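You operate a simulated robot arm through the tools that you are given. There is no shell and no other tool. Be economical: measure what you need, move in short steps, check, and stop when the job is done.

You are at the controls of a simulated two-armed robot. One attempt, no reset.

Task
Cap the syrup bottle and rub off the sticky patch that it left.
Fine: Stand the bottle on the orange tray, screw the syrup cap on, use the purple sponge and lay it back. Pinch, break and dent nothing; leave nothing switched on. Set down upright: syrup bottle. What is to be rubbed or washed off counts as gone when no trace of it is left.

It is judged by the outcome, as a careful person would: the job done as asked, and still so three seconds after it is handed in. It fails if anything else is knocked over, pushed out of place, dropped, spilled or broken. Lids that push on must go on centred and level and be pressed home; caps that screw on are set level and turned clockwise until they are tight.

Robot
Two 7-joint arms with three-finger grippers on one trunk, on a base that drives. Base frame: it is fixed to the floor where the robot stands at the start and does not move with it; the origin is under the middle of the robot, x ahead of it, y to its left, z up. Lengths are in mm, angles in degrees, forces in N, time in s.
The left shoulder is at the start at [70, 146, 1287], the right one opposite. With the tool pointing down near the work surface each hand reaches from about 260 to 680 mm from the robot's upright axis, wherever it stands, measured 20 degrees to its own side. Places, roughly: orange tray inside [700, -500, 900]; sticky patch [700, -200, 900]. Payload 2.2 kg a hand.
The TCP of each hand is the grasp point between the finger pads, 28 mm short of the fingertips. In the tool frame z runs along the fingers and y along their closing line. Largest opening 102 mm; the body of the gripper starts 71 mm behind the TCP.
Orientation is that of the tool frame in the base frame, as a unit quaternion [x, y, z, w]. With the fingers straight down and closing along the base's y, the tool's x points along the base's -x, its y along +y and its z along -z.

Tools
- The arms move only by the tool send_rows. It takes "left_series", "right_series" or both (then of equal length, played together; a hand with none holds still); each is a list of rows, each a list of 3 entries, a list of its own where there are three numbers: the finger opening in mm, from 0 to 102, then the shift along the tool's x, y, z in units of 25 mm (1.0 is 25 mm), then the turn, a rotation vector about the tool's x, y, z in units of 5 degrees (1.0 is 5 degrees). In form: [[jaw, [tx, ty, tz], [rx, ry, rz]], ...]. A call has 1 to 20 rows; each row shifts and turns the commanded pose from where the row before left it, along the tool's axes as they then stand. A call with a number of a shift or a turn outside -1 to 1 is refused whole. Rows are played at 5 a second. More than 50 mm and 8.6 degrees between two rows, or a gripper value outside its range, and nothing of the call is played. Where a pose cannot be reached the arm comes as near as it can. A force on the tool above 40 N (or 10 N above the force at the start of the call, whichever is more), or a blocked arm, ends the call early, and 0.2 s more pass. The fingers move at their own pace and stop on an object; they squeeze with about 30 N. The grip force told is the motor's: it shows also when the fingers shut on nothing. Time passes only in rows, and 0.2 s behind the last, so rows that do not move let the fingers close. The reply holds the time, the measured pose of the TCP, the force on the tool along the base axes, the opening and the grip force, in the units named above and with some noise, with the torque about the TCP (base axes, N m) and any sound that the robot's microphone picked up.
- Cameras (640 x 400 px; columns grow to the right, rows downward): "scene" is now at [130.6, -21.1, 1506.4]; the picture's right is [-0.26, -0.97, 0.00], its down [-0.64, 0.17, -0.75] and it looks along [0.73, -0.19, -0.66] (base axes); focal length 276 px, centre (320, 200). "left" rides on the left gripper at [72, 38, -86] in its tool frame; the picture's right is [-0.46, 0.89, 0.00], its down [-0.60, -0.32, -0.73] and it looks along [-0.65, -0.34, 0.68] (tool axes); focal length 256 px, centre (320, 200). "right" rides on the right gripper at [69, 44, -86] in its tool frame; the picture's right is [-0.53, 0.85, 0.00], its down [-0.58, -0.36, -0.73] and it looks along [-0.62, -0.39, 0.68] (tool axes); focal length 256 px, centre (320, 200). There is no depth. A picture from a camera that has moved, and an enlarged one, comes with that camera's place and axes in the base frame and with its lens.
- get_image(camera): a new picture of that camera. It takes no simulated time.
- raise_lower(by): slides the trunk up (or, below 0, down) by that many mm; the arms and the scene camera ride with it, the base frame stays. It gives what a move gives, with no picture.
- steer(legs): drives the robot by 1 to 6 legs, each [ahead, left, turn to the left] in mm, mm and degrees, along the robot's own axes; the way and the turn of a leg run together, so that a leg with both is an arc; at most 1500 mm and 180 degrees a leg. The arms and the cameras ride along, it lands a little off, and it stops where it bumps. It gives what a move gives.
- aim_head(pan, tilt): turns the head with the scene camera to pan (to the left, within 86 degrees either way) and tilt (down, from -29 to 69), counted from straight ahead of the robot. It gives what a move gives.
- enlarge(camera, box): a new picture of the part [left, top, right, bottom] of that camera's present view, enlarged. It takes no simulated time.
- close_job(): hands the job in; it is judged then, once.

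Work in short steps. Places have to be worked out from the pictures, the camera data and where the tool is seen: move nearer, look again, correct. Check each grasp and each placing, and mend what went wrong. You have 120 turns and 88 pictures in all, those below and enlarged ones among them. Open the grippers and draw the arms clear of the work before you hand the job in, unless the task says otherwise; then end with one line.

The tools are called after ">>>" by a JSON object that holds its "op" and its "data". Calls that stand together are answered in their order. send_rows: Moves the arms, as the interface text tells. Its arguments: {"type":"object","properties":{"left_series":{"type":"array","items":{"type":"array"}},"right_series":{"type":"array","items":{"type":"array"}}},"required":[]} The other tools are called the same way: raise_lower (by) slides the trunk up or down; steer (legs) drives the base; aim_head (pan, tilt) turns the head that bears the scene camera; get_image (camera) takes a picture; enlarge (camera, box) takes an enlarged picture of a part of a camera's view; close_job () hands the job in.

At the start:

```text
clock: 0.0
left_position: [284.5, 32.2, 1173.8]
left_orientation: [-0.001, 1.0, 0.0, 0.0]
left_ft_force: [-0.2, 0.1, -0.3]
left_wrist_torque: [0.0, 0.01, 0.02]
left_opening: 101.8
left_grip_force: 0.1
right_position: [458.0, -344.3, 1283.0]
right_orientation: [0.001, 1.0, -0.001, -0.001]
right_ft_force: [-0.7, 0.9, -0.8]
right_wrist_torque: [0.05, 0.03, 0.01]
right_opening: 101.8
right_grip_force: 0.0
trunk travel left (down, up): [-825.0, 115.0]
robot x, y, heading: [0.1, -0.8, -0.0]
head pan, tilt: [-14.9, 41.3]
```

scene: 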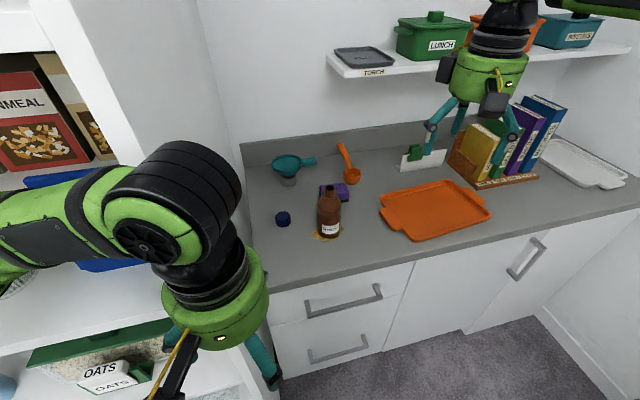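
right: 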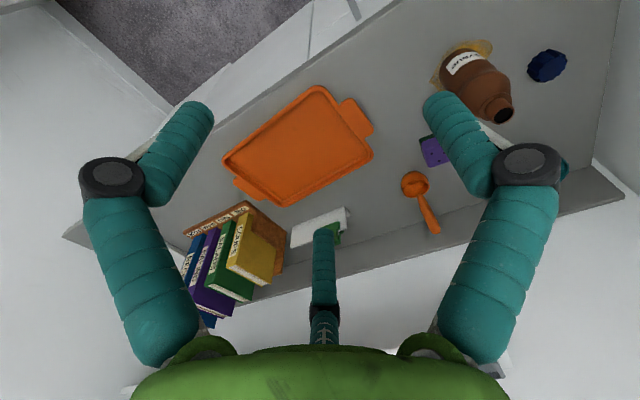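
left: 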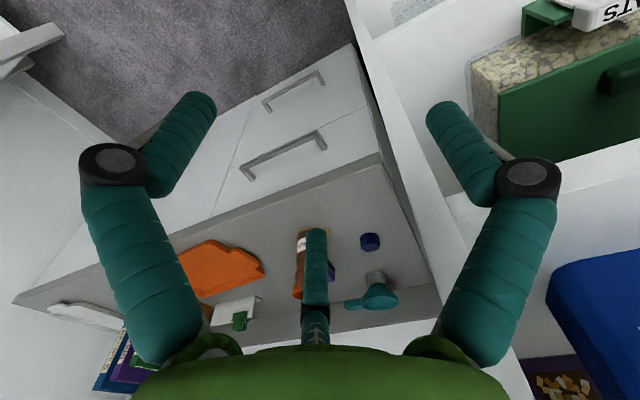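

I'll look closer at the work area before moving.

>>> {"op": "enlarge", "data": {"camera": "scene", "box": [250, 130, 410, 250]}}

>>> {"op": "enlarge", "data": {"camera": "scene", "box": [360, 80, 640, 260]}}

>>> {"op": "enlarge", "data": {"camera": "right", "box": [380, 20, 600, 240]}}

```text
3.33 times, centred on (330, 190) of scene
camera zoom: at [130.6, -21.1, 1506.4], right [-0.26, -0.97, 0.0], down [-0.64, 0.17, -0.75], along [0.73, -0.19, -0.66], focal length 920 px, centre (287, 233)
```

zoom: 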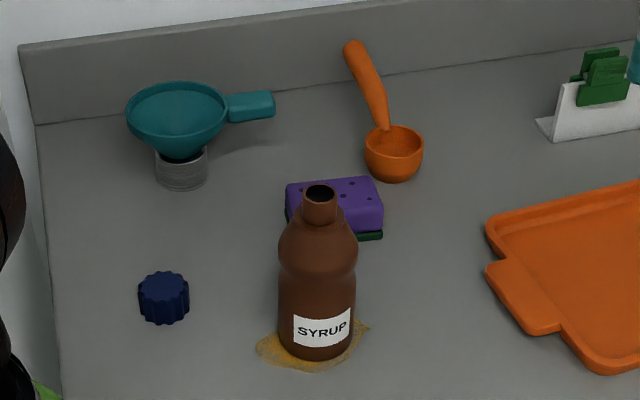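

```text
2.22 times, centred on (500, 170) of scene
camera zoom: at [130.6, -21.1, 1506.4], right [-0.26, -0.97, 0.0], down [-0.64, 0.17, -0.75], along [0.73, -0.19, -0.66], focal length 614 px, centre (-80, 267)
```

zoom: 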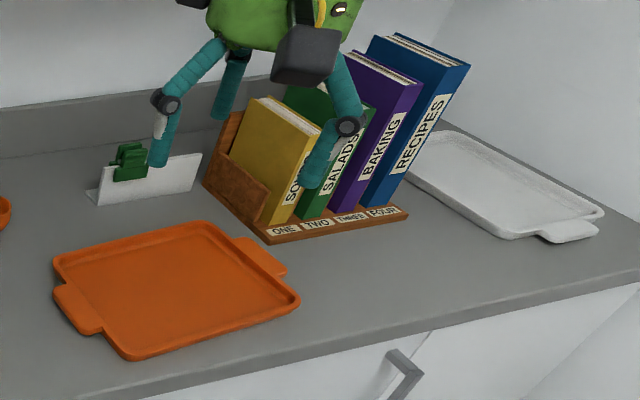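

```text
1.82 times, centred on (490, 130) of right
camera zoom: at [390.5, -299.3, 1370.3], right [0.54, 0.84, 0.0], down [0.58, -0.36, 0.73], along [0.62, -0.39, -0.68], focal length 465 px, centre (11, 327)
```

zoom: 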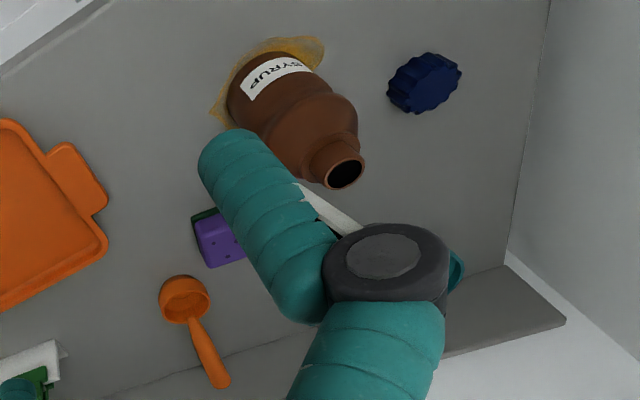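

Estimates: bottle at (650,-182), about 170 tall; cap at (730,-60), sponge at (798,-245), tray at about (658,-546). I pull the right hand back, then drive to a spot from which everything is in reach.

>>> {"op": "send_rows", "data": {"right_series": [[102, [1, 0, 0], [0, 0, 0]], [102, [1, 0, 0], [0, 0, 0]], [102, [1, 0, 0], [0, 0, 0]], [102, [1, 0, 0], [0, 0, 0]], [102, [1, 0, 0], [0, 0, 0]], [102, [1, 0, 0], [0, 0, 0]]]}}

>>> {"op": "steer", "data": {"legs": [[0, -300, 0], [150, 0, 0]]}}

>>> {"op": "aim_head", "data": {"pan": 0, "tilt": 48}}

>>> {"op": "get_image", "data": {"camera": "scene"}}

```text
clock: 1.4
left_position: [283.2, 31.5, 1173.0]
left_orientation: [0.001, 1.0, 0.0, 0.0]
left_ft_force: [0.3, -0.1, 0.4]
left_wrist_torque: [0.01, -0.03, -0.01]
left_opening: 102.2
left_grip_force: 0.1
right_position: [307.4, -342.5, 1283.1]
right_orientation: [0.0, 1.0, 0.001, 0.0]
right_ft_force: [0.1, 0.5, -0.6]
right_wrist_torque: [0.03, -0.07, -0.02]
right_opening: 102.1
right_grip_force: 0.1
trunk travel left (down, up): [-825.0, 115.0]
robot x, y, heading: [-1.9, -3.0, -0.1]
head pan, tilt: [-14.9, 41.3]
```

```text
clock: 2.9
left_position: [272.9, -67.9, 1181.0]
left_orientation: [-0.058, 0.998, -0.025, 0.017]
left_ft_force: [-1.1, -0.1, 0.0]
left_wrist_torque: [0.01, -0.04, 0.02]
left_opening: 102.2
left_grip_force: 0.0
right_position: [287.9, -459.3, 1301.3]
right_orientation: [-0.013, 1.0, -0.019, 0.011]
right_ft_force: [0.7, 0.1, 0.4]
right_wrist_torque: [-0.09, 0.03, 0.01]
right_opening: 101.9
right_grip_force: 0.1
trunk travel left (down, up): [-825.0, 115.0]
robot x, y, heading: [-8.0, -167.0, 1.2]
head pan, tilt: [-14.9, 41.3]
stopped in leg 1: the robot was blocked; the commanded pose is now the measured one
```

```text
clock: 3.7
left_position: [272.6, -68.9, 1181.7]
left_orientation: [-0.057, 0.998, -0.026, 0.017]
left_ft_force: [0.2, -0.3, -0.2]
left_wrist_torque: [-0.01, 0.02, 0.03]
left_opening: 102.1
left_grip_force: 0.1
right_position: [284.2, -458.3, 1302.5]
right_orientation: [-0.011, 1.0, -0.02, 0.013]
right_ft_force: [0.0, -0.1, -0.4]
right_wrist_torque: [-0.01, 0.02, 0.01]
right_opening: 101.8
right_grip_force: 0.0
trunk travel left (down, up): [-825.0, 115.0]
robot x, y, heading: [-2.4, -170.0, 1.5]
head pan, tilt: [0.0, 48.0]
```

```text
81 pictures are left
camera scene: at [92.7, -111.0, 1497.9], right [0.02, -1.0, 0.04], down [-0.73, -0.04, -0.69], along [0.69, -0.02, -0.73], focal length 276 px, centre (320, 200)
```

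scene: 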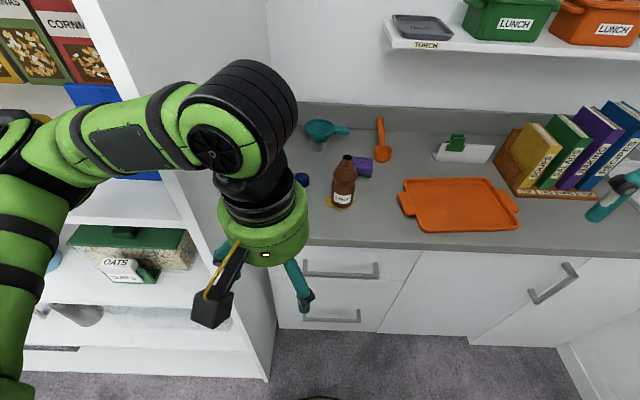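

The drive was blocked at about 167 mm. I look right and left to see what it hit.

>>> {"op": "aim_head", "data": {"pan": -80, "tilt": 35}}

>>> {"op": "get_image", "data": {"camera": "scene"}}

>>> {"op": "aim_head", "data": {"pan": 80, "tilt": 35}}

>>> {"op": "get_image", "data": {"camera": "scene"}}

```text
clock: 5.2
left_position: [272.9, -68.2, 1181.8]
left_orientation: [-0.057, 0.998, -0.026, 0.018]
left_ft_force: [0.3, -0.1, 0.3]
left_wrist_torque: [0.02, -0.03, 0.01]
left_opening: 102.1
left_grip_force: 0.1
right_position: [285.8, -457.6, 1302.7]
right_orientation: [-0.011, 1.0, -0.021, 0.012]
right_ft_force: [0.2, 0.2, 0.0]
right_wrist_torque: [-0.04, 0.0, 0.01]
right_opening: 101.7
right_grip_force: 0.1
trunk travel left (down, up): [-825.0, 115.0]
robot x, y, heading: [-2.7, -166.2, 1.2]
head pan, tilt: [-80.0, 35.0]
```

```text
80 pictures are left
camera scene: at [30.6, -198.5, 1519.3], right [-0.98, -0.2, -0.02], down [-0.09, 0.53, -0.84], along [0.17, -0.83, -0.54], focal length 276 px, centre (320, 200)
```

scene: 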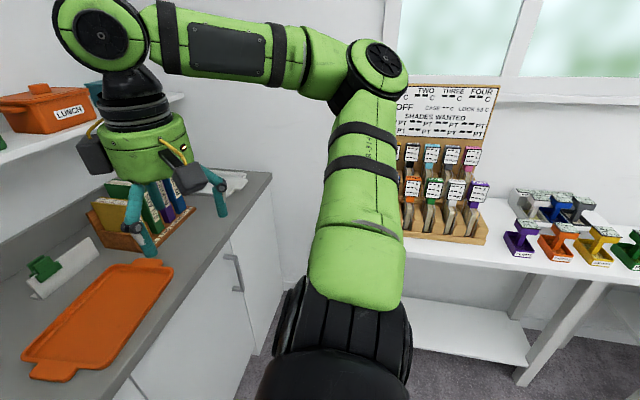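

```text
clock: 7.7
left_position: [273.2, -68.5, 1181.4]
left_orientation: [-0.057, 0.998, -0.026, 0.018]
left_ft_force: [-0.6, 0.2, 0.2]
left_wrist_torque: [0.03, 0.01, 0.01]
left_opening: 102.1
left_grip_force: 0.1
right_position: [285.3, -459.2, 1303.4]
right_orientation: [-0.01, 1.0, -0.021, 0.012]
right_ft_force: [0.9, -0.5, 0.5]
right_wrist_torque: [-0.01, 0.01, 0.01]
right_opening: 101.6
right_grip_force: 0.1
trunk travel left (down, up): [-825.0, 115.0]
robot x, y, heading: [-1.4, -168.6, 1.5]
head pan, tilt: [80.0, 35.0]
```

```text
79 pictures are left
camera scene: at [26.5, -25.6, 1512.2], right [0.99, -0.15, 0.03], down [-0.07, -0.6, -0.8], along [0.14, 0.79, -0.6], focal length 276 px, centre (320, 200)
```

scene: 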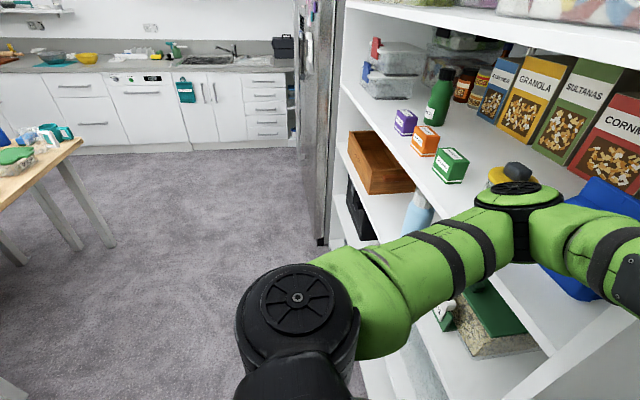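

The left elbow reaches in over the shelf on the left and seems caught on its end panel. I ease left a little, back out straight, and look again.

>>> {"op": "steer", "data": {"legs": [[0, 30, 0], [-220, 0, 0]]}}

>>> {"op": "aim_head", "data": {"pan": 45, "tilt": 35}}

>>> {"op": "get_image", "data": {"camera": "scene"}}

```text
clock: 9.8
left_position: [80.2, -90.8, 1176.4]
left_orientation: [-0.044, 0.999, -0.007, 0.006]
left_ft_force: [0.2, 0.0, -0.2]
left_wrist_torque: [0.01, 0.03, -0.01]
left_opening: 102.0
left_grip_force: 0.1
right_position: [97.3, -481.4, 1283.7]
right_orientation: [-0.008, 1.0, 0.0, 0.0]
right_ft_force: [-0.1, -0.7, -0.3]
right_wrist_torque: [0.03, 0.04, 0.02]
right_opening: 102.0
right_grip_force: 0.0
trunk travel left (down, up): [-825.0, 115.0]
robot x, y, heading: [-222.3, -142.9, 0.9]
head pan, tilt: [80.0, 35.0]
```

```text
clock: 10.8
left_position: [76.3, -92.6, 1178.9]
left_orientation: [-0.045, 0.999, -0.005, 0.008]
left_ft_force: [-0.1, 0.2, 0.1]
left_wrist_torque: [-0.01, 0.0, -0.01]
left_opening: 102.2
left_grip_force: 0.0
right_position: [93.9, -481.5, 1283.3]
right_orientation: [-0.008, 1.0, 0.0, 0.001]
right_ft_force: [-0.1, 0.6, -0.4]
right_wrist_torque: [0.0, 0.03, -0.02]
right_opening: 102.0
right_grip_force: 0.1
trunk travel left (down, up): [-825.0, 115.0]
robot x, y, heading: [-222.1, -145.0, 1.0]
head pan, tilt: [45.0, 35.0]
```

```text
78 pictures are left
camera scene: at [-110.8, -79.5, 1515.9], right [0.72, -0.69, 0.0], down [-0.4, -0.41, -0.82], along [0.57, 0.59, -0.57], focal length 276 px, centre (320, 200)
```

scene: 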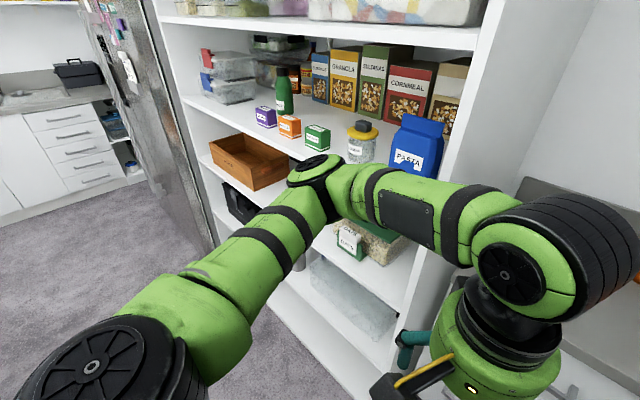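

Confirmed: nothing is disturbed, and the arm is free now. I drive right past the shelf's end panel, then ahead.

>>> {"op": "steer", "data": {"legs": [[0, -315, -1], [330, 0, 0]]}}

>>> {"op": "aim_head", "data": {"pan": 10, "tilt": 45}}

>>> {"op": "get_image", "data": {"camera": "scene"}}

```text
clock: 14.7
left_position: [411.6, -411.9, 1179.1]
left_orientation: [-0.036, 0.999, -0.006, 0.008]
left_ft_force: [0.2, 0.8, -0.8]
left_wrist_torque: [-0.03, -0.01, -0.02]
left_opening: 102.2
left_grip_force: 0.1
right_position: [419.9, -802.1, 1283.6]
right_orientation: [0.0, 1.0, 0.0, 0.001]
right_ft_force: [-0.6, 0.1, 0.9]
right_wrist_torque: [0.05, -0.02, 0.01]
right_opening: 102.1
right_grip_force: 0.1
trunk travel left (down, up): [-825.0, 115.0]
robot x, y, heading: [115.8, -459.3, 0.0]
head pan, tilt: [45.0, 35.0]
```

```text
clock: 15.7
left_position: [414.7, -413.0, 1177.4]
left_orientation: [-0.036, 0.999, -0.006, 0.008]
left_ft_force: [1.4, 0.1, 0.2]
left_wrist_torque: [-0.03, 0.0, 0.01]
left_opening: 102.2
left_grip_force: 0.0
right_position: [423.2, -800.6, 1282.4]
right_orientation: [0.002, 1.0, 0.001, 0.001]
right_ft_force: [0.6, 0.0, -0.2]
right_wrist_torque: [0.01, 0.02, 0.04]
right_opening: 101.8
right_grip_force: 0.1
trunk travel left (down, up): [-825.0, 115.0]
robot x, y, heading: [117.3, -459.2, -0.1]
head pan, tilt: [10.0, 45.0]
```

```text
77 pictures are left
camera scene: at [244.9, -444.6, 1501.1], right [0.17, -0.98, 0.0], down [-0.7, -0.12, -0.71], along [0.7, 0.12, -0.71], focal length 276 px, centre (320, 200)
```

scene: 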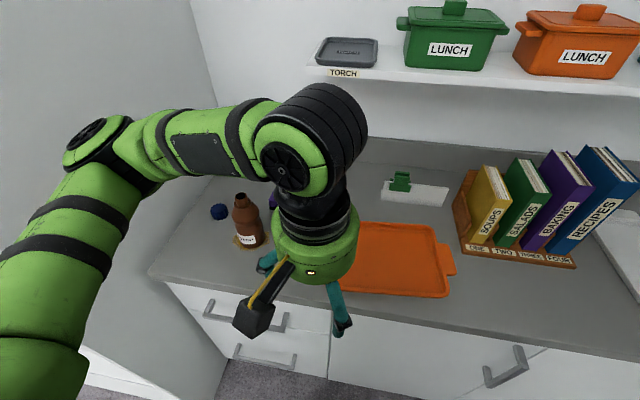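

The bottle is confirmed at about (655,-182). I drive 90 mm nearer and extend the left hand toward the cap, which also draws that elbow in.

>>> {"op": "steer", "data": {"legs": [[90, 0, 0]]}}

>>> {"op": "send_rows", "data": {"left_series": [[102, [-1, 0, 0], [0, 0, 0]], [102, [-1, 0, 0], [0, 0, 0]], [102, [-1, 0, 0], [0, 0, 0]], [102, [-1, 0, 0], [0, 0, 0]], [102, [-1, 0.5, 0], [0, 0, 0]], [102, [-1, 1, 0], [0, 0, 0]], [102, [0, 1, 0], [0, 0, 0]], [102, [0, 1, 0], [0, 0, 0]]]}}

>>> {"op": "get_image", "data": {"camera": "scene"}}

>>> {"op": "get_image", "data": {"camera": "left"}}

```text
clock: 16.8
left_position: [498.7, -414.3, 1179.9]
left_orientation: [-0.034, 0.999, -0.005, 0.01]
left_ft_force: [-0.9, 0.5, 0.5]
left_wrist_torque: [0.03, -0.03, 0.01]
left_opening: 102.3
left_grip_force: 0.0
right_position: [506.5, -803.1, 1284.1]
right_orientation: [0.002, 1.0, 0.0, 0.002]
right_ft_force: [-0.2, -0.7, 0.0]
right_wrist_torque: [0.01, -0.05, -0.03]
right_opening: 102.1
right_grip_force: 0.2
trunk travel left (down, up): [-825.0, 115.0]
robot x, y, heading: [202.7, -458.4, -0.2]
head pan, tilt: [10.0, 45.0]
```

```text
clock: 18.6
left_position: [645.6, -314.2, 1180.1]
left_orientation: [-0.034, 0.999, -0.006, 0.008]
left_ft_force: [-0.5, 0.0, 0.3]
left_wrist_torque: [-0.02, -0.05, -0.04]
left_opening: 102.2
left_grip_force: 0.0
right_position: [510.7, -801.5, 1283.4]
right_orientation: [0.002, 1.0, -0.001, 0.0]
right_ft_force: [0.5, -0.4, 1.0]
right_wrist_torque: [0.0, -0.04, -0.01]
right_opening: 101.9
right_grip_force: 0.1
trunk travel left (down, up): [-825.0, 115.0]
robot x, y, heading: [202.2, -455.7, -0.3]
head pan, tilt: [10.0, 45.0]
```

```text
76 pictures are left
camera scene: at [332.6, -443.6, 1501.1], right [0.17, -0.99, 0.0], down [-0.7, -0.12, -0.71], along [0.7, 0.12, -0.71], focal length 276 px, centre (320, 200)
```

scene: 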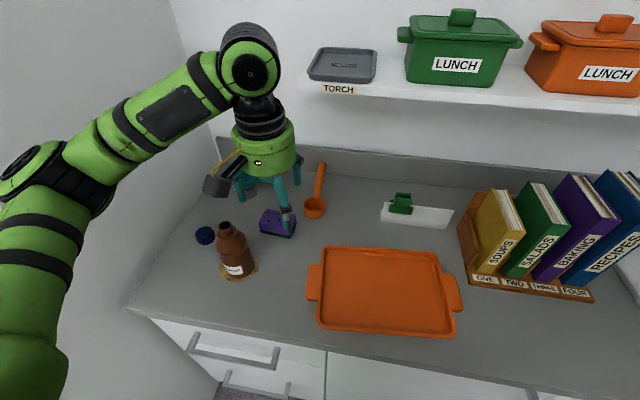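

```text
75 pictures are left
camera left: at [569.7, -279.7, 1266.1], right [0.4, 0.91, 0.0], down [0.61, -0.27, 0.74], along [0.68, -0.3, -0.67], focal length 256 px, centre (320, 200)
```

left: 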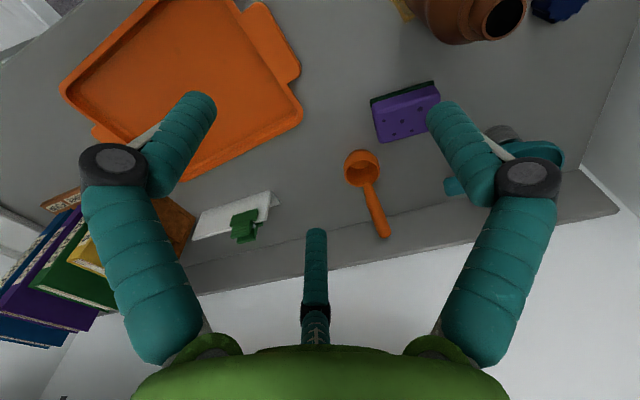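

The left elbow has little room to the shelf panel, so I shift the base right 45 mm to keep that arm straighter. Then I reach over the cap, levelling the tool on the way.

>>> {"op": "steer", "data": {"legs": [[0, -45, 0]]}}

>>> {"op": "send_rows", "data": {"left_series": [[102, [-0.5, 0.9, 0], [-0.13, 0.19, 0]], [102, [-0.4, 1, 0], [0, 0, 0]], [102, [-0.4, 1, 0], [0, 0, 0]], [102, [-0.4, 1, 0], [0, 0, 0]], [102, [-0.4, 1, 0], [0, 0, 0]], [102, [-0.4, 1, 0], [0, 0, 0]], [102, [-0.4, 1, 0], [0, 0, 0]], [102, [-0.4, 1, 0], [0, 0, 0]], [102, [-0.4, 1, 0], [0, 0, 0]], [102, [-0.3, 1, 0], [0, 0, 0]]]}}

>>> {"op": "get_image", "data": {"camera": "scene"}}

>>> {"op": "get_image", "data": {"camera": "left"}}

```text
clock: 19.5
left_position: [646.6, -351.3, 1178.9]
left_orientation: [-0.035, 0.999, -0.009, 0.008]
left_ft_force: [-0.2, 1.0, 0.9]
left_wrist_torque: [-0.07, -0.03, 0.03]
left_opening: 102.3
left_grip_force: 0.0
right_position: [512.2, -838.2, 1285.4]
right_orientation: [0.001, 1.0, -0.004, 0.001]
right_ft_force: [-0.4, 0.8, 1.1]
right_wrist_torque: [-0.09, 0.01, -0.03]
right_opening: 101.8
right_grip_force: 0.0
trunk travel left (down, up): [-825.0, 115.0]
robot x, y, heading: [200.9, -505.1, 0.1]
head pan, tilt: [10.0, 45.0]
```

```text
clock: 21.7
left_position: [728.8, -104.8, 1178.9]
left_orientation: [-0.035, 0.999, -0.001, -0.001]
left_ft_force: [0.3, 0.3, -0.9]
left_wrist_torque: [0.0, 0.02, -0.01]
left_opening: 102.2
left_grip_force: 0.1
right_position: [512.5, -845.2, 1284.4]
right_orientation: [0.001, 1.0, -0.001, 0.002]
right_ft_force: [-0.9, -0.3, -0.7]
right_wrist_torque: [0.01, -0.01, -0.03]
right_opening: 102.0
right_grip_force: 0.0
trunk travel left (down, up): [-825.0, 115.0]
robot x, y, heading: [203.5, -503.5, -0.1]
head pan, tilt: [10.0, 45.0]
```

```text
74 pictures are left
camera scene: at [333.6, -488.4, 1501.0], right [0.17, -0.99, 0.0], down [-0.7, -0.12, -0.71], along [0.7, 0.12, -0.71], focal length 276 px, centre (320, 200)
```

scene: 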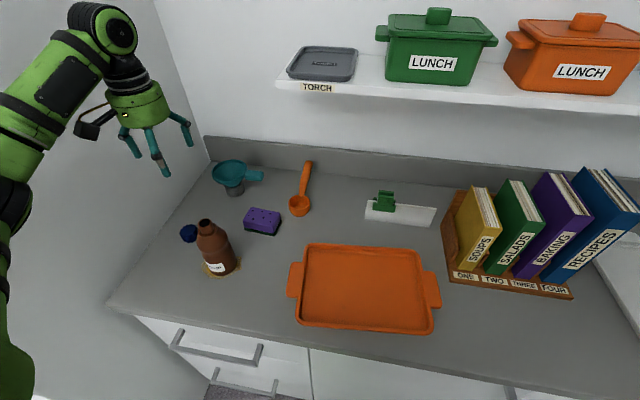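

```text
73 pictures are left
camera left: at [654.6, -70.9, 1266.8], right [0.4, 0.92, 0.0], down [0.63, -0.27, 0.73], along [0.67, -0.29, -0.68], focal length 256 px, centre (320, 200)
```

left: 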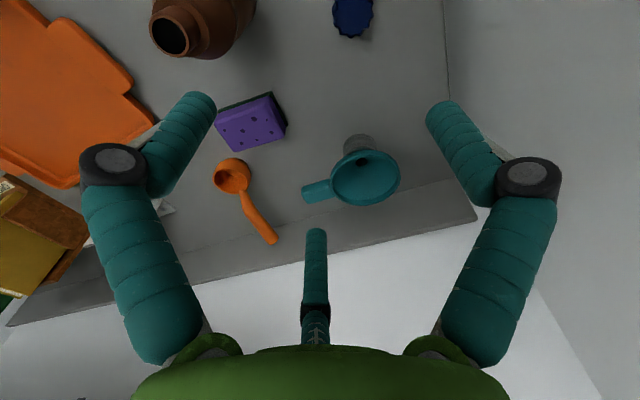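

The cap shows at (732,-65) from the wrist camera, which agrees with the first estimate. I move over it with a 76 mm opening and descend to z≈1000.

>>> {"op": "send_rows", "data": {"left_series": [[76, [-0.12, 0.8, 0], [0, 0, 0]], [76, [-0.12, 0.8, 0], [0, 0, 0]], [76, [0, 0, 1], [0, 0, 0]], [76, [0, 0, 1], [0, 0, 0]], [76, [0, 0, 1], [0, 0, 0]], [76, [0, 0, 1], [0, 0, 0]], [76, [0, 0, 1], [0, 0, 0]], [76, [0, 0, 1], [0, 0, 0]], [76, [0, 0, 1], [0, 0, 0]], [76, [0, 0, 0], [0, 0, 0]]]}}

>>> {"op": "get_image", "data": {"camera": "left"}}

>>> {"op": "enlarge", "data": {"camera": "scene", "box": [100, 120, 260, 300]}}

```text
clock: 23.9
left_position: [731.8, -64.7, 1003.7]
left_orientation: [-0.035, 0.999, -0.001, 0.0]
left_ft_force: [0.0, -0.3, 0.6]
left_wrist_torque: [0.05, 0.03, 0.0]
left_opening: 76.1
left_grip_force: 0.0
right_position: [511.7, -845.9, 1284.1]
right_orientation: [0.001, 1.0, 0.0, 0.0]
right_ft_force: [0.4, 0.4, -0.1]
right_wrist_torque: [0.0, 0.01, 0.0]
right_opening: 102.0
right_grip_force: 0.0
trunk travel left (down, up): [-825.0, 115.0]
robot x, y, heading: [207.1, -505.4, -0.0]
head pan, tilt: [10.0, 45.0]
```

```text
72 pictures are left
camera left: at [657.3, -31.3, 1092.2], right [0.4, 0.92, 0.0], down [0.63, -0.27, 0.73], along [0.67, -0.29, -0.68], focal length 256 px, centre (320, 200)
```

left: 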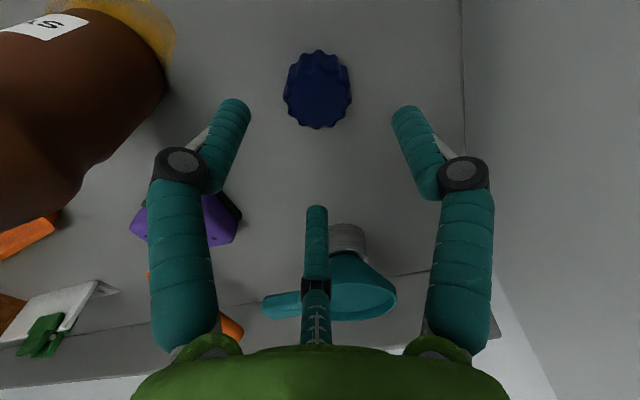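

```text
2.22 times, centred on (180, 210) of scene
camera zoom: at [333.4, -489.2, 1501.1], right [0.17, -0.99, 0.0], down [-0.7, -0.12, -0.71], along [0.7, 0.12, -0.71], focal length 614 px, centre (631, 178)
```

zoom: 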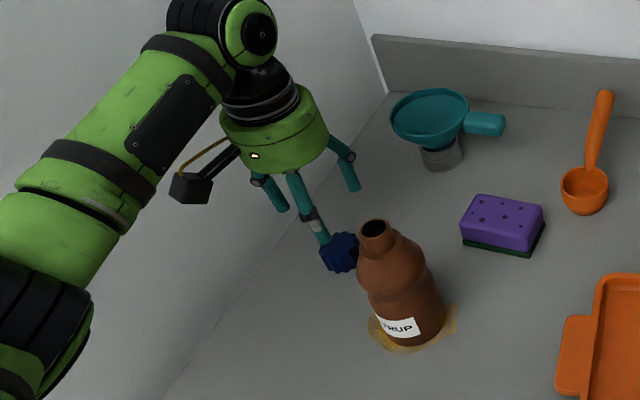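

I enlarge the gripper to understand what the middle prong is before descending.

>>> {"op": "enlarge", "data": {"camera": "scene", "box": [140, 130, 220, 200]}}

```text
5.71 times, centred on (180, 165) of scene
camera zoom: at [333.4, -489.2, 1501.1], right [0.17, -0.99, 0.0], down [-0.7, -0.12, -0.71], along [0.7, 0.12, -0.71], focal length 1578 px, centre (1120, 400)
```

zoom: 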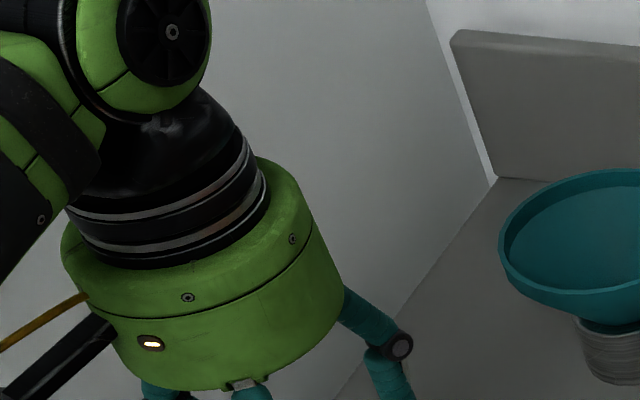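

>>> {"op": "enlarge", "data": {"camera": "scene", "box": [150, 180, 230, 250]}}

```text
5.71 times, centred on (190, 215) of scene
camera zoom: at [333.4, -489.2, 1501.1], right [0.17, -0.99, 0.0], down [-0.7, -0.12, -0.71], along [0.7, 0.12, -0.71], focal length 1578 px, centre (1063, 114)
```

zoom: 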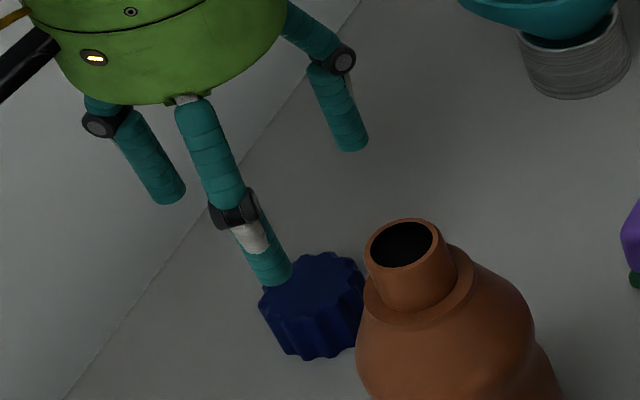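

The hand is a three-fingered gripper in looks, with the thumb at +y and two fingers opposite. The cap is centred at about (727,-63), so I shift 4 mm, descend to z≈941 and close gently.

>>> {"op": "send_rows", "data": {"left_series": [[76, [0.16, 0, 0.5], [0, 0, 0]], [76, [0, 0, 1], [0, 0, 0]], [76, [0, 0, 1], [0, 0, 0]], [60, [0, 0, 0], [0, 0, 0]], [40, [0, 0, 0], [0, 0, 0]], [40, [0, 0, 0], [0, 0, 0]]]}}

>>> {"op": "get_image", "data": {"camera": "left"}}

```text
clock: 25.3
left_position: [728.2, -63.2, 941.7]
left_orientation: [-0.034, 0.999, -0.001, 0.0]
left_ft_force: [-0.2, -0.3, -0.4]
left_wrist_torque: [0.0, -0.01, 0.0]
left_opening: 42.0
left_grip_force: 30.1
right_position: [511.0, -846.6, 1283.9]
right_orientation: [0.001, 1.0, 0.0, 0.001]
right_ft_force: [-0.8, 0.2, -0.4]
right_wrist_torque: [-0.02, 0.0, 0.02]
right_opening: 101.8
right_grip_force: 0.0
trunk travel left (down, up): [-825.0, 115.0]
robot x, y, heading: [203.0, -506.8, -0.2]
head pan, tilt: [10.0, 45.0]
```

```text
68 pictures are left
camera left: at [653.7, -31.0, 1029.3], right [0.4, 0.92, 0.0], down [0.63, -0.27, 0.73], along [0.67, -0.29, -0.68], focal length 256 px, centre (320, 200)
```

left: 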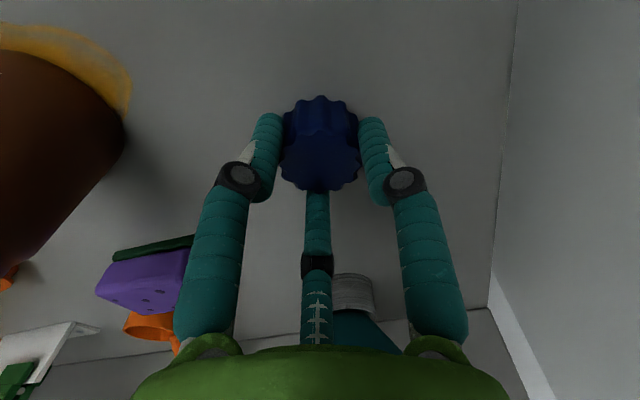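

The cap is gripped (42 mm). Because the arms would cross, I'll set the cap down on the tray's right part for the right hand, and use the left hand to bring and hold the bottle. I lift and move across.

>>> {"op": "send_rows", "data": {"left_series": [[40, [0, 0, -1], [0, 0, 0]], [40, [0, 0, -1], [0, 0, 0]], [40, [0, 0, -1], [0, 0, 0]], [40, [0, 0, -1], [0, 0, 0]], [40, [0, 0, -1], [0, 0, 0]], [40, [0, 0, -1], [0, 0, 0]], [40, [0, 0, -1], [0, 0, 0]], [40, [0, 0, -1], [0, 0, 0]], [40, [0.1, -1, 0], [0, 0, 0]], [40, [0.1, -1, 0], [0, 0, 0]], [40, [0.1, -1, 0], [0, 0, 0]], [40, [0.1, -1, 0], [0, 0, 0]], [40, [0.1, -1, 0], [0, 0, 0]], [40, [0.1, -1, 0], [0, 0, 0]], [40, [0.1, -1, 0], [0, 0, 0]], [40, [0.1, -1, 0], [0, 0, 0]]]}}

>>> {"op": "get_image", "data": {"camera": "scene"}}

```text
clock: 28.7
left_position: [721.8, -266.4, 1142.4]
left_orientation: [-0.035, 0.999, 0.0, -0.001]
left_ft_force: [0.6, -0.1, -0.2]
left_wrist_torque: [0.0, 0.03, -0.02]
left_opening: 41.8
left_grip_force: 29.6
right_position: [511.9, -847.9, 1283.8]
right_orientation: [0.001, 1.0, 0.001, 0.001]
right_ft_force: [0.0, -0.1, 0.3]
right_wrist_torque: [0.03, 0.0, 0.01]
right_opening: 101.7
right_grip_force: 0.1
trunk travel left (down, up): [-825.0, 115.0]
robot x, y, heading: [204.7, -504.0, -0.4]
head pan, tilt: [10.0, 45.0]
```

```text
67 pictures are left
camera scene: at [333.9, -490.4, 1501.0], right [0.17, -0.99, 0.0], down [-0.7, -0.12, -0.71], along [0.7, 0.12, -0.71], focal length 276 px, centre (320, 200)
```

scene: 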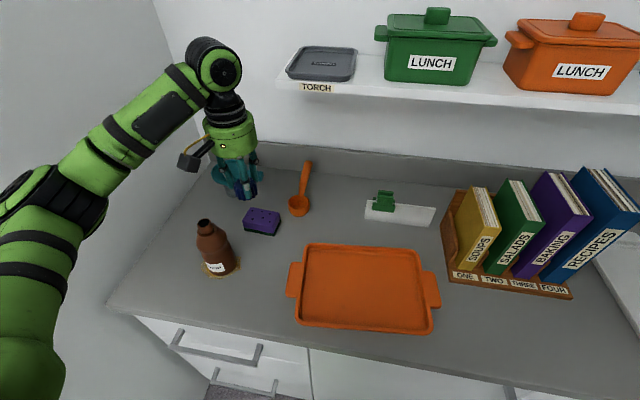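

>>> {"op": "send_rows", "data": {"left_series": [[40, [0.13, -1, 0], [0, 0, 0]], [40, [0.13, -1, 0], [0, 0, 0]], [40, [0.13, -1, 0], [0, 0, 0]], [40, [0.13, -1, 0], [0, 0, 0]], [40, [0.13, -1, 0], [0, 0, 0]], [40, [0.13, -1, 0], [0, 0, 0]], [40, [0.13, -1, 0], [0, 0, 0]], [40, [0.13, -1, 0], [0, 0, 0]], [40, [0.13, -1, 0], [0, 0, 0]], [40, [0.13, -1, 0], [0, 0, 0]], [40, [0.13, -1, 0], [0, 0, 0]], [40, [0.13, -1, 0], [0, 0, 0]], [40, [0.13, -1, 0], [0, 0, 0]], [40, [0.13, -0.3, 0], [0, 0, 0]]]}}

>>> {"op": "get_image", "data": {"camera": "scene"}}

>>> {"op": "get_image", "data": {"camera": "left"}}

```text
clock: 31.7
left_position: [699.4, -600.6, 1142.5]
left_orientation: [-0.036, 0.999, 0.0, 0.0]
left_ft_force: [0.0, 0.2, -1.3]
left_wrist_torque: [0.0, 0.02, 0.01]
left_opening: 41.8
left_grip_force: 30.1
right_position: [510.6, -847.0, 1284.6]
right_orientation: [0.001, 1.0, 0.0, 0.001]
right_ft_force: [-0.6, -0.2, 0.1]
right_wrist_torque: [-0.02, -0.01, 0.04]
right_opening: 101.9
right_grip_force: 0.0
trunk travel left (down, up): [-825.0, 115.0]
robot x, y, heading: [203.4, -501.8, 0.1]
head pan, tilt: [10.0, 45.0]
```

```text
66 pictures are left
camera scene: at [333.4, -489.2, 1501.0], right [0.17, -0.99, 0.0], down [-0.7, -0.12, -0.71], along [0.7, 0.12, -0.71], focal length 276 px, centre (320, 200)
```

scene: 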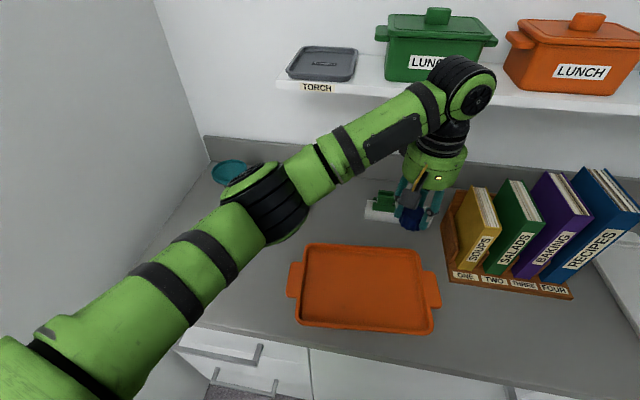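

```text
65 pictures are left
camera left: at [626.0, -567.5, 1230.1], right [0.4, 0.92, 0.0], down [0.63, -0.27, 0.73], along [0.67, -0.29, -0.68], focal length 256 px, centre (320, 200)
```

left: 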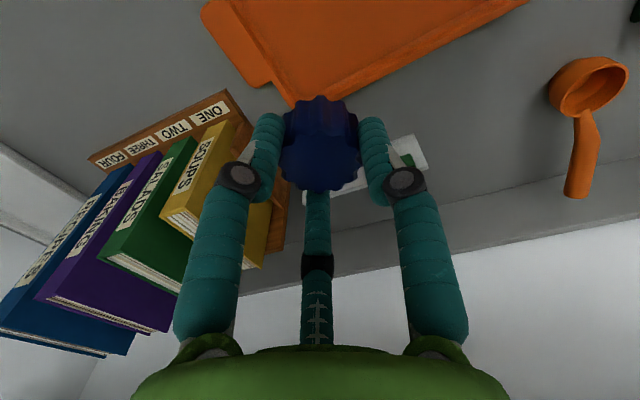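

The drop point on the tray is clear. I descend to just above the tray floor.

>>> {"op": "send_rows", "data": {"left_series": [[40, [0, 0, 1], [0, 0, 0]], [40, [0, 0, 1], [0, 0, 0]], [40, [0, 0, 1], [0, 0, 0]], [40, [0, 0, 1], [0, 0, 0]], [40, [0, 0, 1], [0, 0, 0]], [40, [0, 0, 1], [0, 0, 0]], [40, [0, 0, 1], [0, 0, 0]], [40, [0, 0, 0.4], [0, 0, 0]]]}}

>>> {"op": "send_rows", "data": {"left_series": [[40, [0, 0, 0.1], [0, 0, 0]], [40, [0, 0, 0.1], [0, 0, 0]], [40, [0, 0, 0.1], [0, 0, 0]]]}}

>>> {"op": "enlarge", "data": {"camera": "scene", "box": [360, 190, 460, 290]}}

```text
clock: 33.5
left_position: [700.6, -602.4, 957.0]
left_orientation: [-0.034, 0.999, 0.0, 0.001]
left_ft_force: [-0.2, -0.1, 0.1]
left_wrist_torque: [0.04, 0.01, -0.04]
left_opening: 42.0
left_grip_force: 30.4
right_position: [510.7, -846.4, 1284.4]
right_orientation: [0.0, 1.0, 0.0, 0.001]
right_ft_force: [0.2, 0.4, -0.6]
right_wrist_torque: [0.0, -0.02, 0.03]
right_opening: 102.2
right_grip_force: 0.0
trunk travel left (down, up): [-825.0, 115.0]
robot x, y, heading: [205.2, -502.9, -0.3]
head pan, tilt: [10.0, 45.0]
```

```text
clock: 34.3
left_position: [699.5, -600.8, 948.7]
left_orientation: [-0.035, 0.999, 0.0, -0.002]
left_ft_force: [0.3, 1.0, -0.5]
left_wrist_torque: [-0.01, -0.02, 0.0]
left_opening: 41.8
left_grip_force: 29.8
right_position: [510.3, -847.0, 1283.3]
right_orientation: [0.001, 1.0, 0.0, 0.001]
right_ft_force: [0.3, 0.7, -0.5]
right_wrist_torque: [0.01, 0.03, 0.0]
right_opening: 101.9
right_grip_force: 0.0
trunk travel left (down, up): [-825.0, 115.0]
robot x, y, heading: [205.1, -503.2, -0.4]
head pan, tilt: [10.0, 45.0]
```

```text
4.00 times, centred on (410, 240) of scene
camera zoom: at [333.5, -489.1, 1501.0], right [0.17, -0.99, 0.0], down [-0.7, -0.12, -0.71], along [0.7, 0.12, -0.71], focal length 1105 px, centre (-40, 40)
```

zoom: 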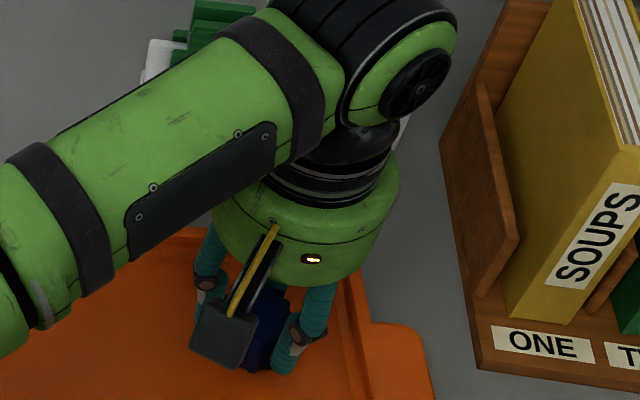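

No contact yet, so I lower in smaller steps.

>>> {"op": "send_rows", "data": {"left_series": [[40, [0, 0, 0.08], [0, 0, 0]], [40, [0, 0, 0], [0, 0, 0]]]}}

>>> {"op": "send_rows", "data": {"left_series": [[40, [0, 0, 0.08], [0, 0, 0]], [40, [0, 0, 0], [0, 0, 0]]]}}

```text
clock: 34.9
left_position: [699.6, -601.1, 946.9]
left_orientation: [-0.034, 0.999, 0.0, -0.001]
left_ft_force: [0.2, -0.7, -1.1]
left_wrist_torque: [0.02, 0.01, 0.02]
left_opening: 41.8
left_grip_force: 30.4
right_position: [511.7, -845.8, 1283.6]
right_orientation: [0.001, 1.0, 0.0, 0.0]
right_ft_force: [-0.5, -0.6, 0.0]
right_wrist_torque: [-0.02, -0.05, 0.0]
right_opening: 102.0
right_grip_force: 0.1
trunk travel left (down, up): [-825.0, 115.0]
robot x, y, heading: [202.7, -500.4, -0.2]
head pan, tilt: [10.0, 45.0]
```

```text
clock: 35.5
left_position: [700.8, -601.2, 946.3]
left_orientation: [-0.035, 0.999, 0.0, 0.0]
left_ft_force: [1.2, 0.4, 3.9]
left_wrist_torque: [-0.02, -0.02, 0.0]
left_opening: 41.8
left_grip_force: 30.3
right_position: [510.8, -845.9, 1284.2]
right_orientation: [0.001, 1.0, 0.0, 0.001]
right_ft_force: [0.8, 0.2, -0.5]
right_wrist_torque: [0.01, 0.04, 0.01]
right_opening: 102.0
right_grip_force: 0.1
trunk travel left (down, up): [-825.0, 115.0]
robot x, y, heading: [204.2, -503.9, -0.2]
head pan, tilt: [10.0, 45.0]
```

The cap rests on the tray (contact at z 946). I release it, lift, and square up the yaw.

>>> {"op": "send_rows", "data": {"left_series": [[60, [0, 0, 0], [0, 0, 0]], [80, [0, 0, 0], [0, 0, 0]], [80, [0, 0, -1], [0, 0, 0]], [80, [0, 0, -1], [0, 0, 0]], [80, [0, 0, -1], [0, 0, 0]], [80, [0, 0, -1], [0, 0, 0]], [80, [0, 0, -1], [0, 0, 0]], [80, [0, 0, -1], [0, 0, 0]], [80, [0, 0, -1], [0, 0, 0]], [80, [0, 0, -1], [0, 0, 0.78]], [102, [0.33, 1, 0], [0, 0, 0]], [102, [0.33, 1, 0], [0, 0, 0]], [102, [0.33, 1, 0], [0, 0, 0]], [102, [0.33, 1, 0], [0, 0, 0]], [102, [0.33, 1, 0], [0, 0, 0]], [102, [0.33, 1, 0], [0, 0, 0]], [102, [0.33, 1, 0], [0, 0, 0]]]}}

>>> {"op": "get_image", "data": {"camera": "scene"}}

```text
clock: 39.1
left_position: [641.3, -423.5, 1146.0]
left_orientation: [-0.001, 1.0, -0.001, -0.001]
left_ft_force: [-1.1, 0.1, 0.0]
left_wrist_torque: [-0.08, 0.01, 0.02]
left_opening: 102.3
left_grip_force: 0.1
right_position: [511.4, -844.3, 1284.7]
right_orientation: [0.0, 1.0, -0.001, 0.001]
right_ft_force: [-0.2, 0.4, 0.1]
right_wrist_torque: [-0.04, -0.02, -0.01]
right_opening: 102.0
right_grip_force: 0.1
trunk travel left (down, up): [-825.0, 115.0]
robot x, y, heading: [204.0, -505.7, 0.0]
head pan, tilt: [10.0, 45.0]
```

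```text
63 pictures are left
camera scene: at [332.9, -487.3, 1501.1], right [0.17, -0.99, 0.0], down [-0.7, -0.12, -0.71], along [0.7, 0.12, -0.71], focal length 276 px, centre (320, 200)
```

scene: 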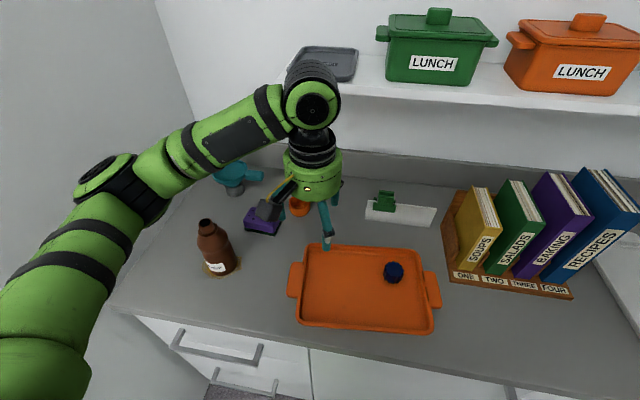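

The cap stands on the tray. For the tilted side grasp the left arm needs more room, so I back the base up 80 mm, move to y≈-182 and then tilt the tool 45° forward.

>>> {"op": "steer", "data": {"legs": [[-80, 0, 0]]}}

>>> {"op": "send_rows", "data": {"left_series": [[102, [0, 1, 0], [0, -1, 0]], [102, [0, 1, 0], [0, -1, 0]], [102, [0, 1, 0], [0, -1, 0]], [102, [0, 1, 0], [0, -1, 0]], [102, [0, 1, 0], [0, -1, 0]], [102, [0, 1, 0], [0, -1, 0]], [102, [0, 0, 0], [0, -1, 0]], [102, [0, 0, 0], [0, -1, 0]], [102, [0, 0, 0], [0, -1, 0]]]}}

>>> {"op": "get_image", "data": {"camera": "scene"}}

```text
clock: 40.2
left_position: [568.1, -426.3, 1142.9]
left_orientation: [-0.001, 1.0, 0.001, -0.002]
left_ft_force: [0.6, -0.2, -0.4]
left_wrist_torque: [0.01, 0.06, 0.02]
left_opening: 101.9
left_grip_force: 0.1
right_position: [438.4, -846.5, 1281.2]
right_orientation: [0.001, 1.0, 0.0, -0.001]
right_ft_force: [1.8, 0.6, -0.9]
right_wrist_torque: [0.01, 0.06, 0.0]
right_opening: 102.0
right_grip_force: 0.1
trunk travel left (down, up): [-825.0, 115.0]
robot x, y, heading: [126.2, -504.0, -0.2]
head pan, tilt: [10.0, 45.0]
```

```text
clock: 42.2
left_position: [581.5, -273.7, 1147.5]
left_orientation: [-0.002, 0.924, 0.0, 0.383]
left_ft_force: [0.0, 0.3, 0.3]
left_wrist_torque: [0.01, 0.03, 0.0]
left_opening: 101.8
left_grip_force: 0.0
left hand out of reach, approached as far as the arm can: row 8, 9
right_position: [432.8, -844.0, 1284.4]
right_orientation: [0.001, 1.0, 0.0, 0.0]
right_ft_force: [0.0, -0.1, -0.4]
right_wrist_torque: [-0.06, 0.0, 0.02]
right_opening: 102.1
right_grip_force: 0.1
trunk travel left (down, up): [-825.0, 115.0]
robot x, y, heading: [126.8, -505.6, -0.0]
head pan, tilt: [10.0, 45.0]
```

```text
62 pictures are left
camera scene: at [254.4, -488.2, 1501.1], right [0.17, -0.98, 0.0], down [-0.7, -0.12, -0.71], along [0.7, 0.12, -0.71], focal length 276 px, centre (320, 200)
```

scene: 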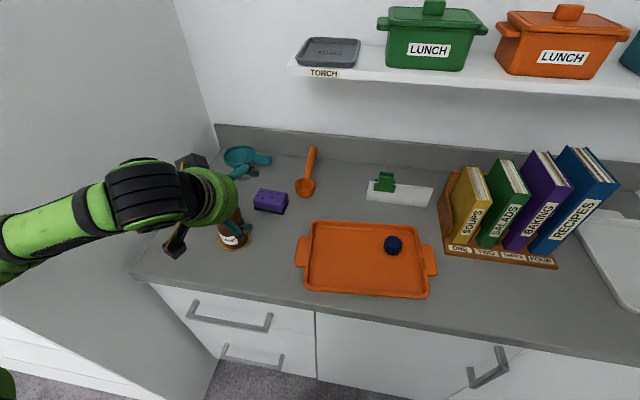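

The fold limit was met at row 8–9, though the tilt is right at 45°. I check where the left elbow is before going on.

>>> {"op": "aim_head", "data": {"pan": 45, "tilt": 40}}

>>> {"op": "get_image", "data": {"camera": "scene"}}

```text
clock: 43.2
left_position: [580.0, -273.8, 1147.2]
left_orientation: [-0.001, 0.924, 0.0, 0.382]
left_ft_force: [0.4, 0.8, 0.6]
left_wrist_torque: [0.0, 0.02, 0.02]
left_opening: 101.8
left_grip_force: 0.0
right_position: [432.1, -845.4, 1283.0]
right_orientation: [0.0, 1.0, 0.0, 0.001]
right_ft_force: [0.0, 0.1, 0.7]
right_wrist_torque: [0.0, 0.03, 0.03]
right_opening: 102.2
right_grip_force: 0.0
trunk travel left (down, up): [-825.0, 115.0]
robot x, y, heading: [128.7, -501.5, -0.0]
head pan, tilt: [45.0, 40.0]
```

```text
61 pictures are left
camera scene: at [234.7, -443.0, 1508.3], right [0.71, -0.71, 0.0], down [-0.46, -0.45, -0.77], along [0.54, 0.54, -0.64], focal length 276 px, centre (320, 200)
```

scene: 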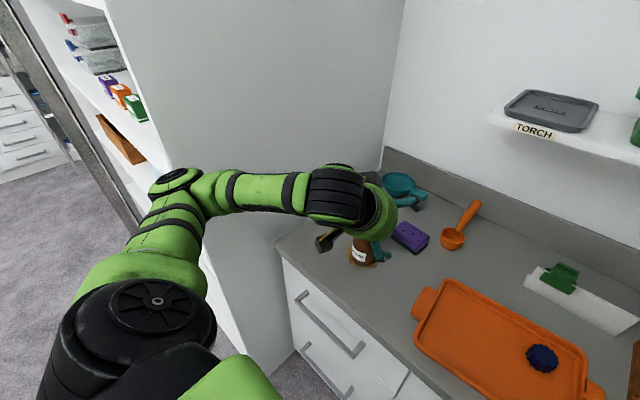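

The elbow is in front of the shelf panel with room to spare. I go left to y≈-182 and down toward z≈1000.

>>> {"op": "send_rows", "data": {"left_series": [[102, [0, 0.9, 0], [0, 0, 0]], [102, [0, 0.9, 0], [0, 0, 0]], [102, [0, 0.9, 0], [0, 0, 0]], [102, [0, 0.9, 0], [0, 0, 0]], [102, [0.9, 0, 0.9], [0, 0, 0]], [102, [0.9, 0, 0.9], [0, 0, 0]], [102, [0.9, 0, 0.9], [0, 0, 0]], [102, [0.9, 0, 0.9], [0, 0, 0]]]}}

>>> {"op": "get_image", "data": {"camera": "left"}}

>>> {"op": "get_image", "data": {"camera": "scene"}}

```text
clock: 45.0
left_position: [582.0, -183.3, 1019.7]
left_orientation: [-0.002, 0.925, 0.0, 0.381]
left_ft_force: [0.7, -0.3, 0.2]
left_wrist_torque: [0.0, -0.01, 0.01]
left_opening: 101.9
left_grip_force: 0.1
right_position: [432.2, -844.7, 1284.7]
right_orientation: [0.001, 1.0, 0.0, 0.001]
right_ft_force: [-0.1, -0.5, 0.5]
right_wrist_torque: [0.0, -0.01, 0.02]
right_opening: 101.8
right_grip_force: 0.0
trunk travel left (down, up): [-825.0, 115.0]
robot x, y, heading: [124.8, -502.3, 0.1]
head pan, tilt: [45.0, 40.0]
```

```text
60 pictures are left
camera left: at [469.1, -145.4, 1031.0], right [0.33, 0.89, 0.33], down [-0.09, -0.32, 0.94], along [0.94, -0.34, -0.03], focal length 256 px, centre (320, 200)
```

left: 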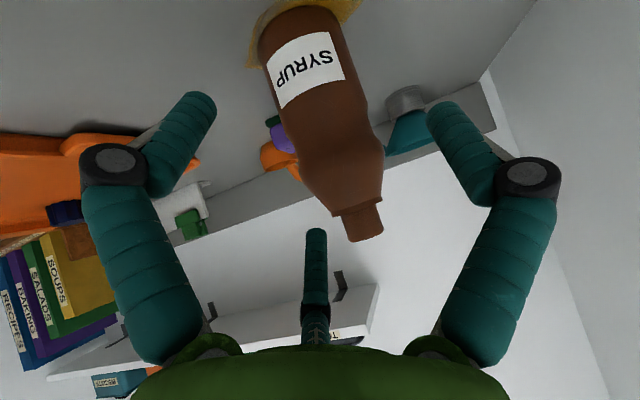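

```text
59 pictures are left
camera scene: at [235.3, -442.3, 1508.3], right [0.71, -0.71, 0.0], down [-0.46, -0.45, -0.77], along [0.54, 0.54, -0.64], focal length 276 px, centre (320, 200)
```

scene: 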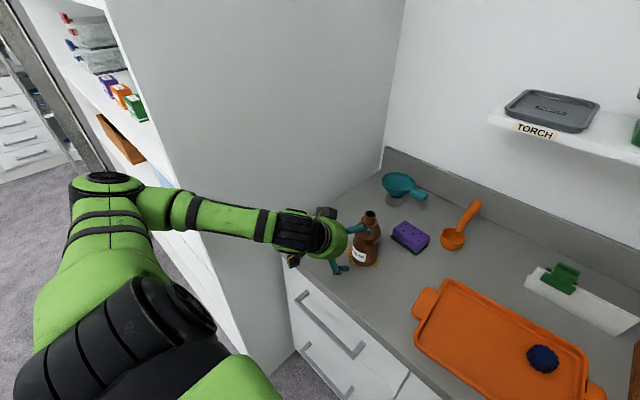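

The bottle axis lies at y≈-183, centred between the fingers. I go down to z≈968 and then forward in slow steps.

>>> {"op": "send_rows", "data": {"left_series": [[102, [0.73, 0, 0.73], [0, 0, 0]], [102, [0.73, 0, 0.73], [0, 0, 0]], [102, [-0.4, 0, 0.4], [0, 0, 0]], [102, [-0.4, 0, 0.4], [0, 0, 0]], [102, [-0.4, 0, 0.4], [0, 0, 0]]]}}

>>> {"op": "get_image", "data": {"camera": "left"}}

>>> {"op": "enlarge", "data": {"camera": "scene", "box": [270, 170, 430, 290]}}

```text
clock: 46.2
left_position: [623.6, -184.2, 967.3]
left_orientation: [-0.001, 0.924, 0.001, 0.381]
left_ft_force: [-0.9, -0.4, 1.3]
left_wrist_torque: [0.01, -0.02, -0.03]
left_opening: 101.8
left_grip_force: 0.0
right_position: [432.6, -845.6, 1283.1]
right_orientation: [0.001, 1.0, 0.001, 0.0]
right_ft_force: [-0.9, -0.5, -0.8]
right_wrist_torque: [0.01, 0.01, 0.0]
right_opening: 102.1
right_grip_force: 0.1
trunk travel left (down, up): [-825.0, 115.0]
robot x, y, heading: [124.6, -502.4, -0.0]
head pan, tilt: [45.0, 40.0]
```

```text
58 pictures are left
camera left: at [511.6, -145.7, 979.3], right [0.33, 0.89, 0.33], down [-0.09, -0.32, 0.94], along [0.94, -0.34, -0.03], focal length 256 px, centre (320, 200)
```

left: 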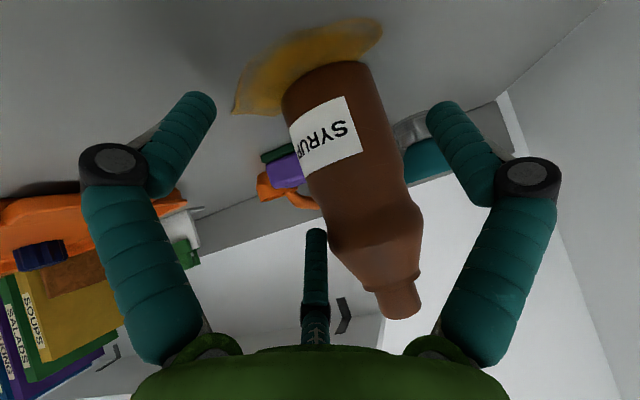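

```text
3.33 times, centred on (350, 230) of scene
camera zoom: at [235.2, -442.8, 1508.3], right [0.71, -0.71, 0.0], down [-0.46, -0.45, -0.77], along [0.54, 0.54, -0.64], focal length 920 px, centre (220, 100)
```

zoom: 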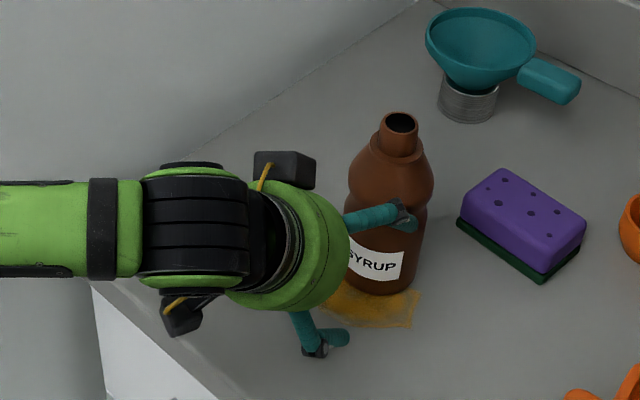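

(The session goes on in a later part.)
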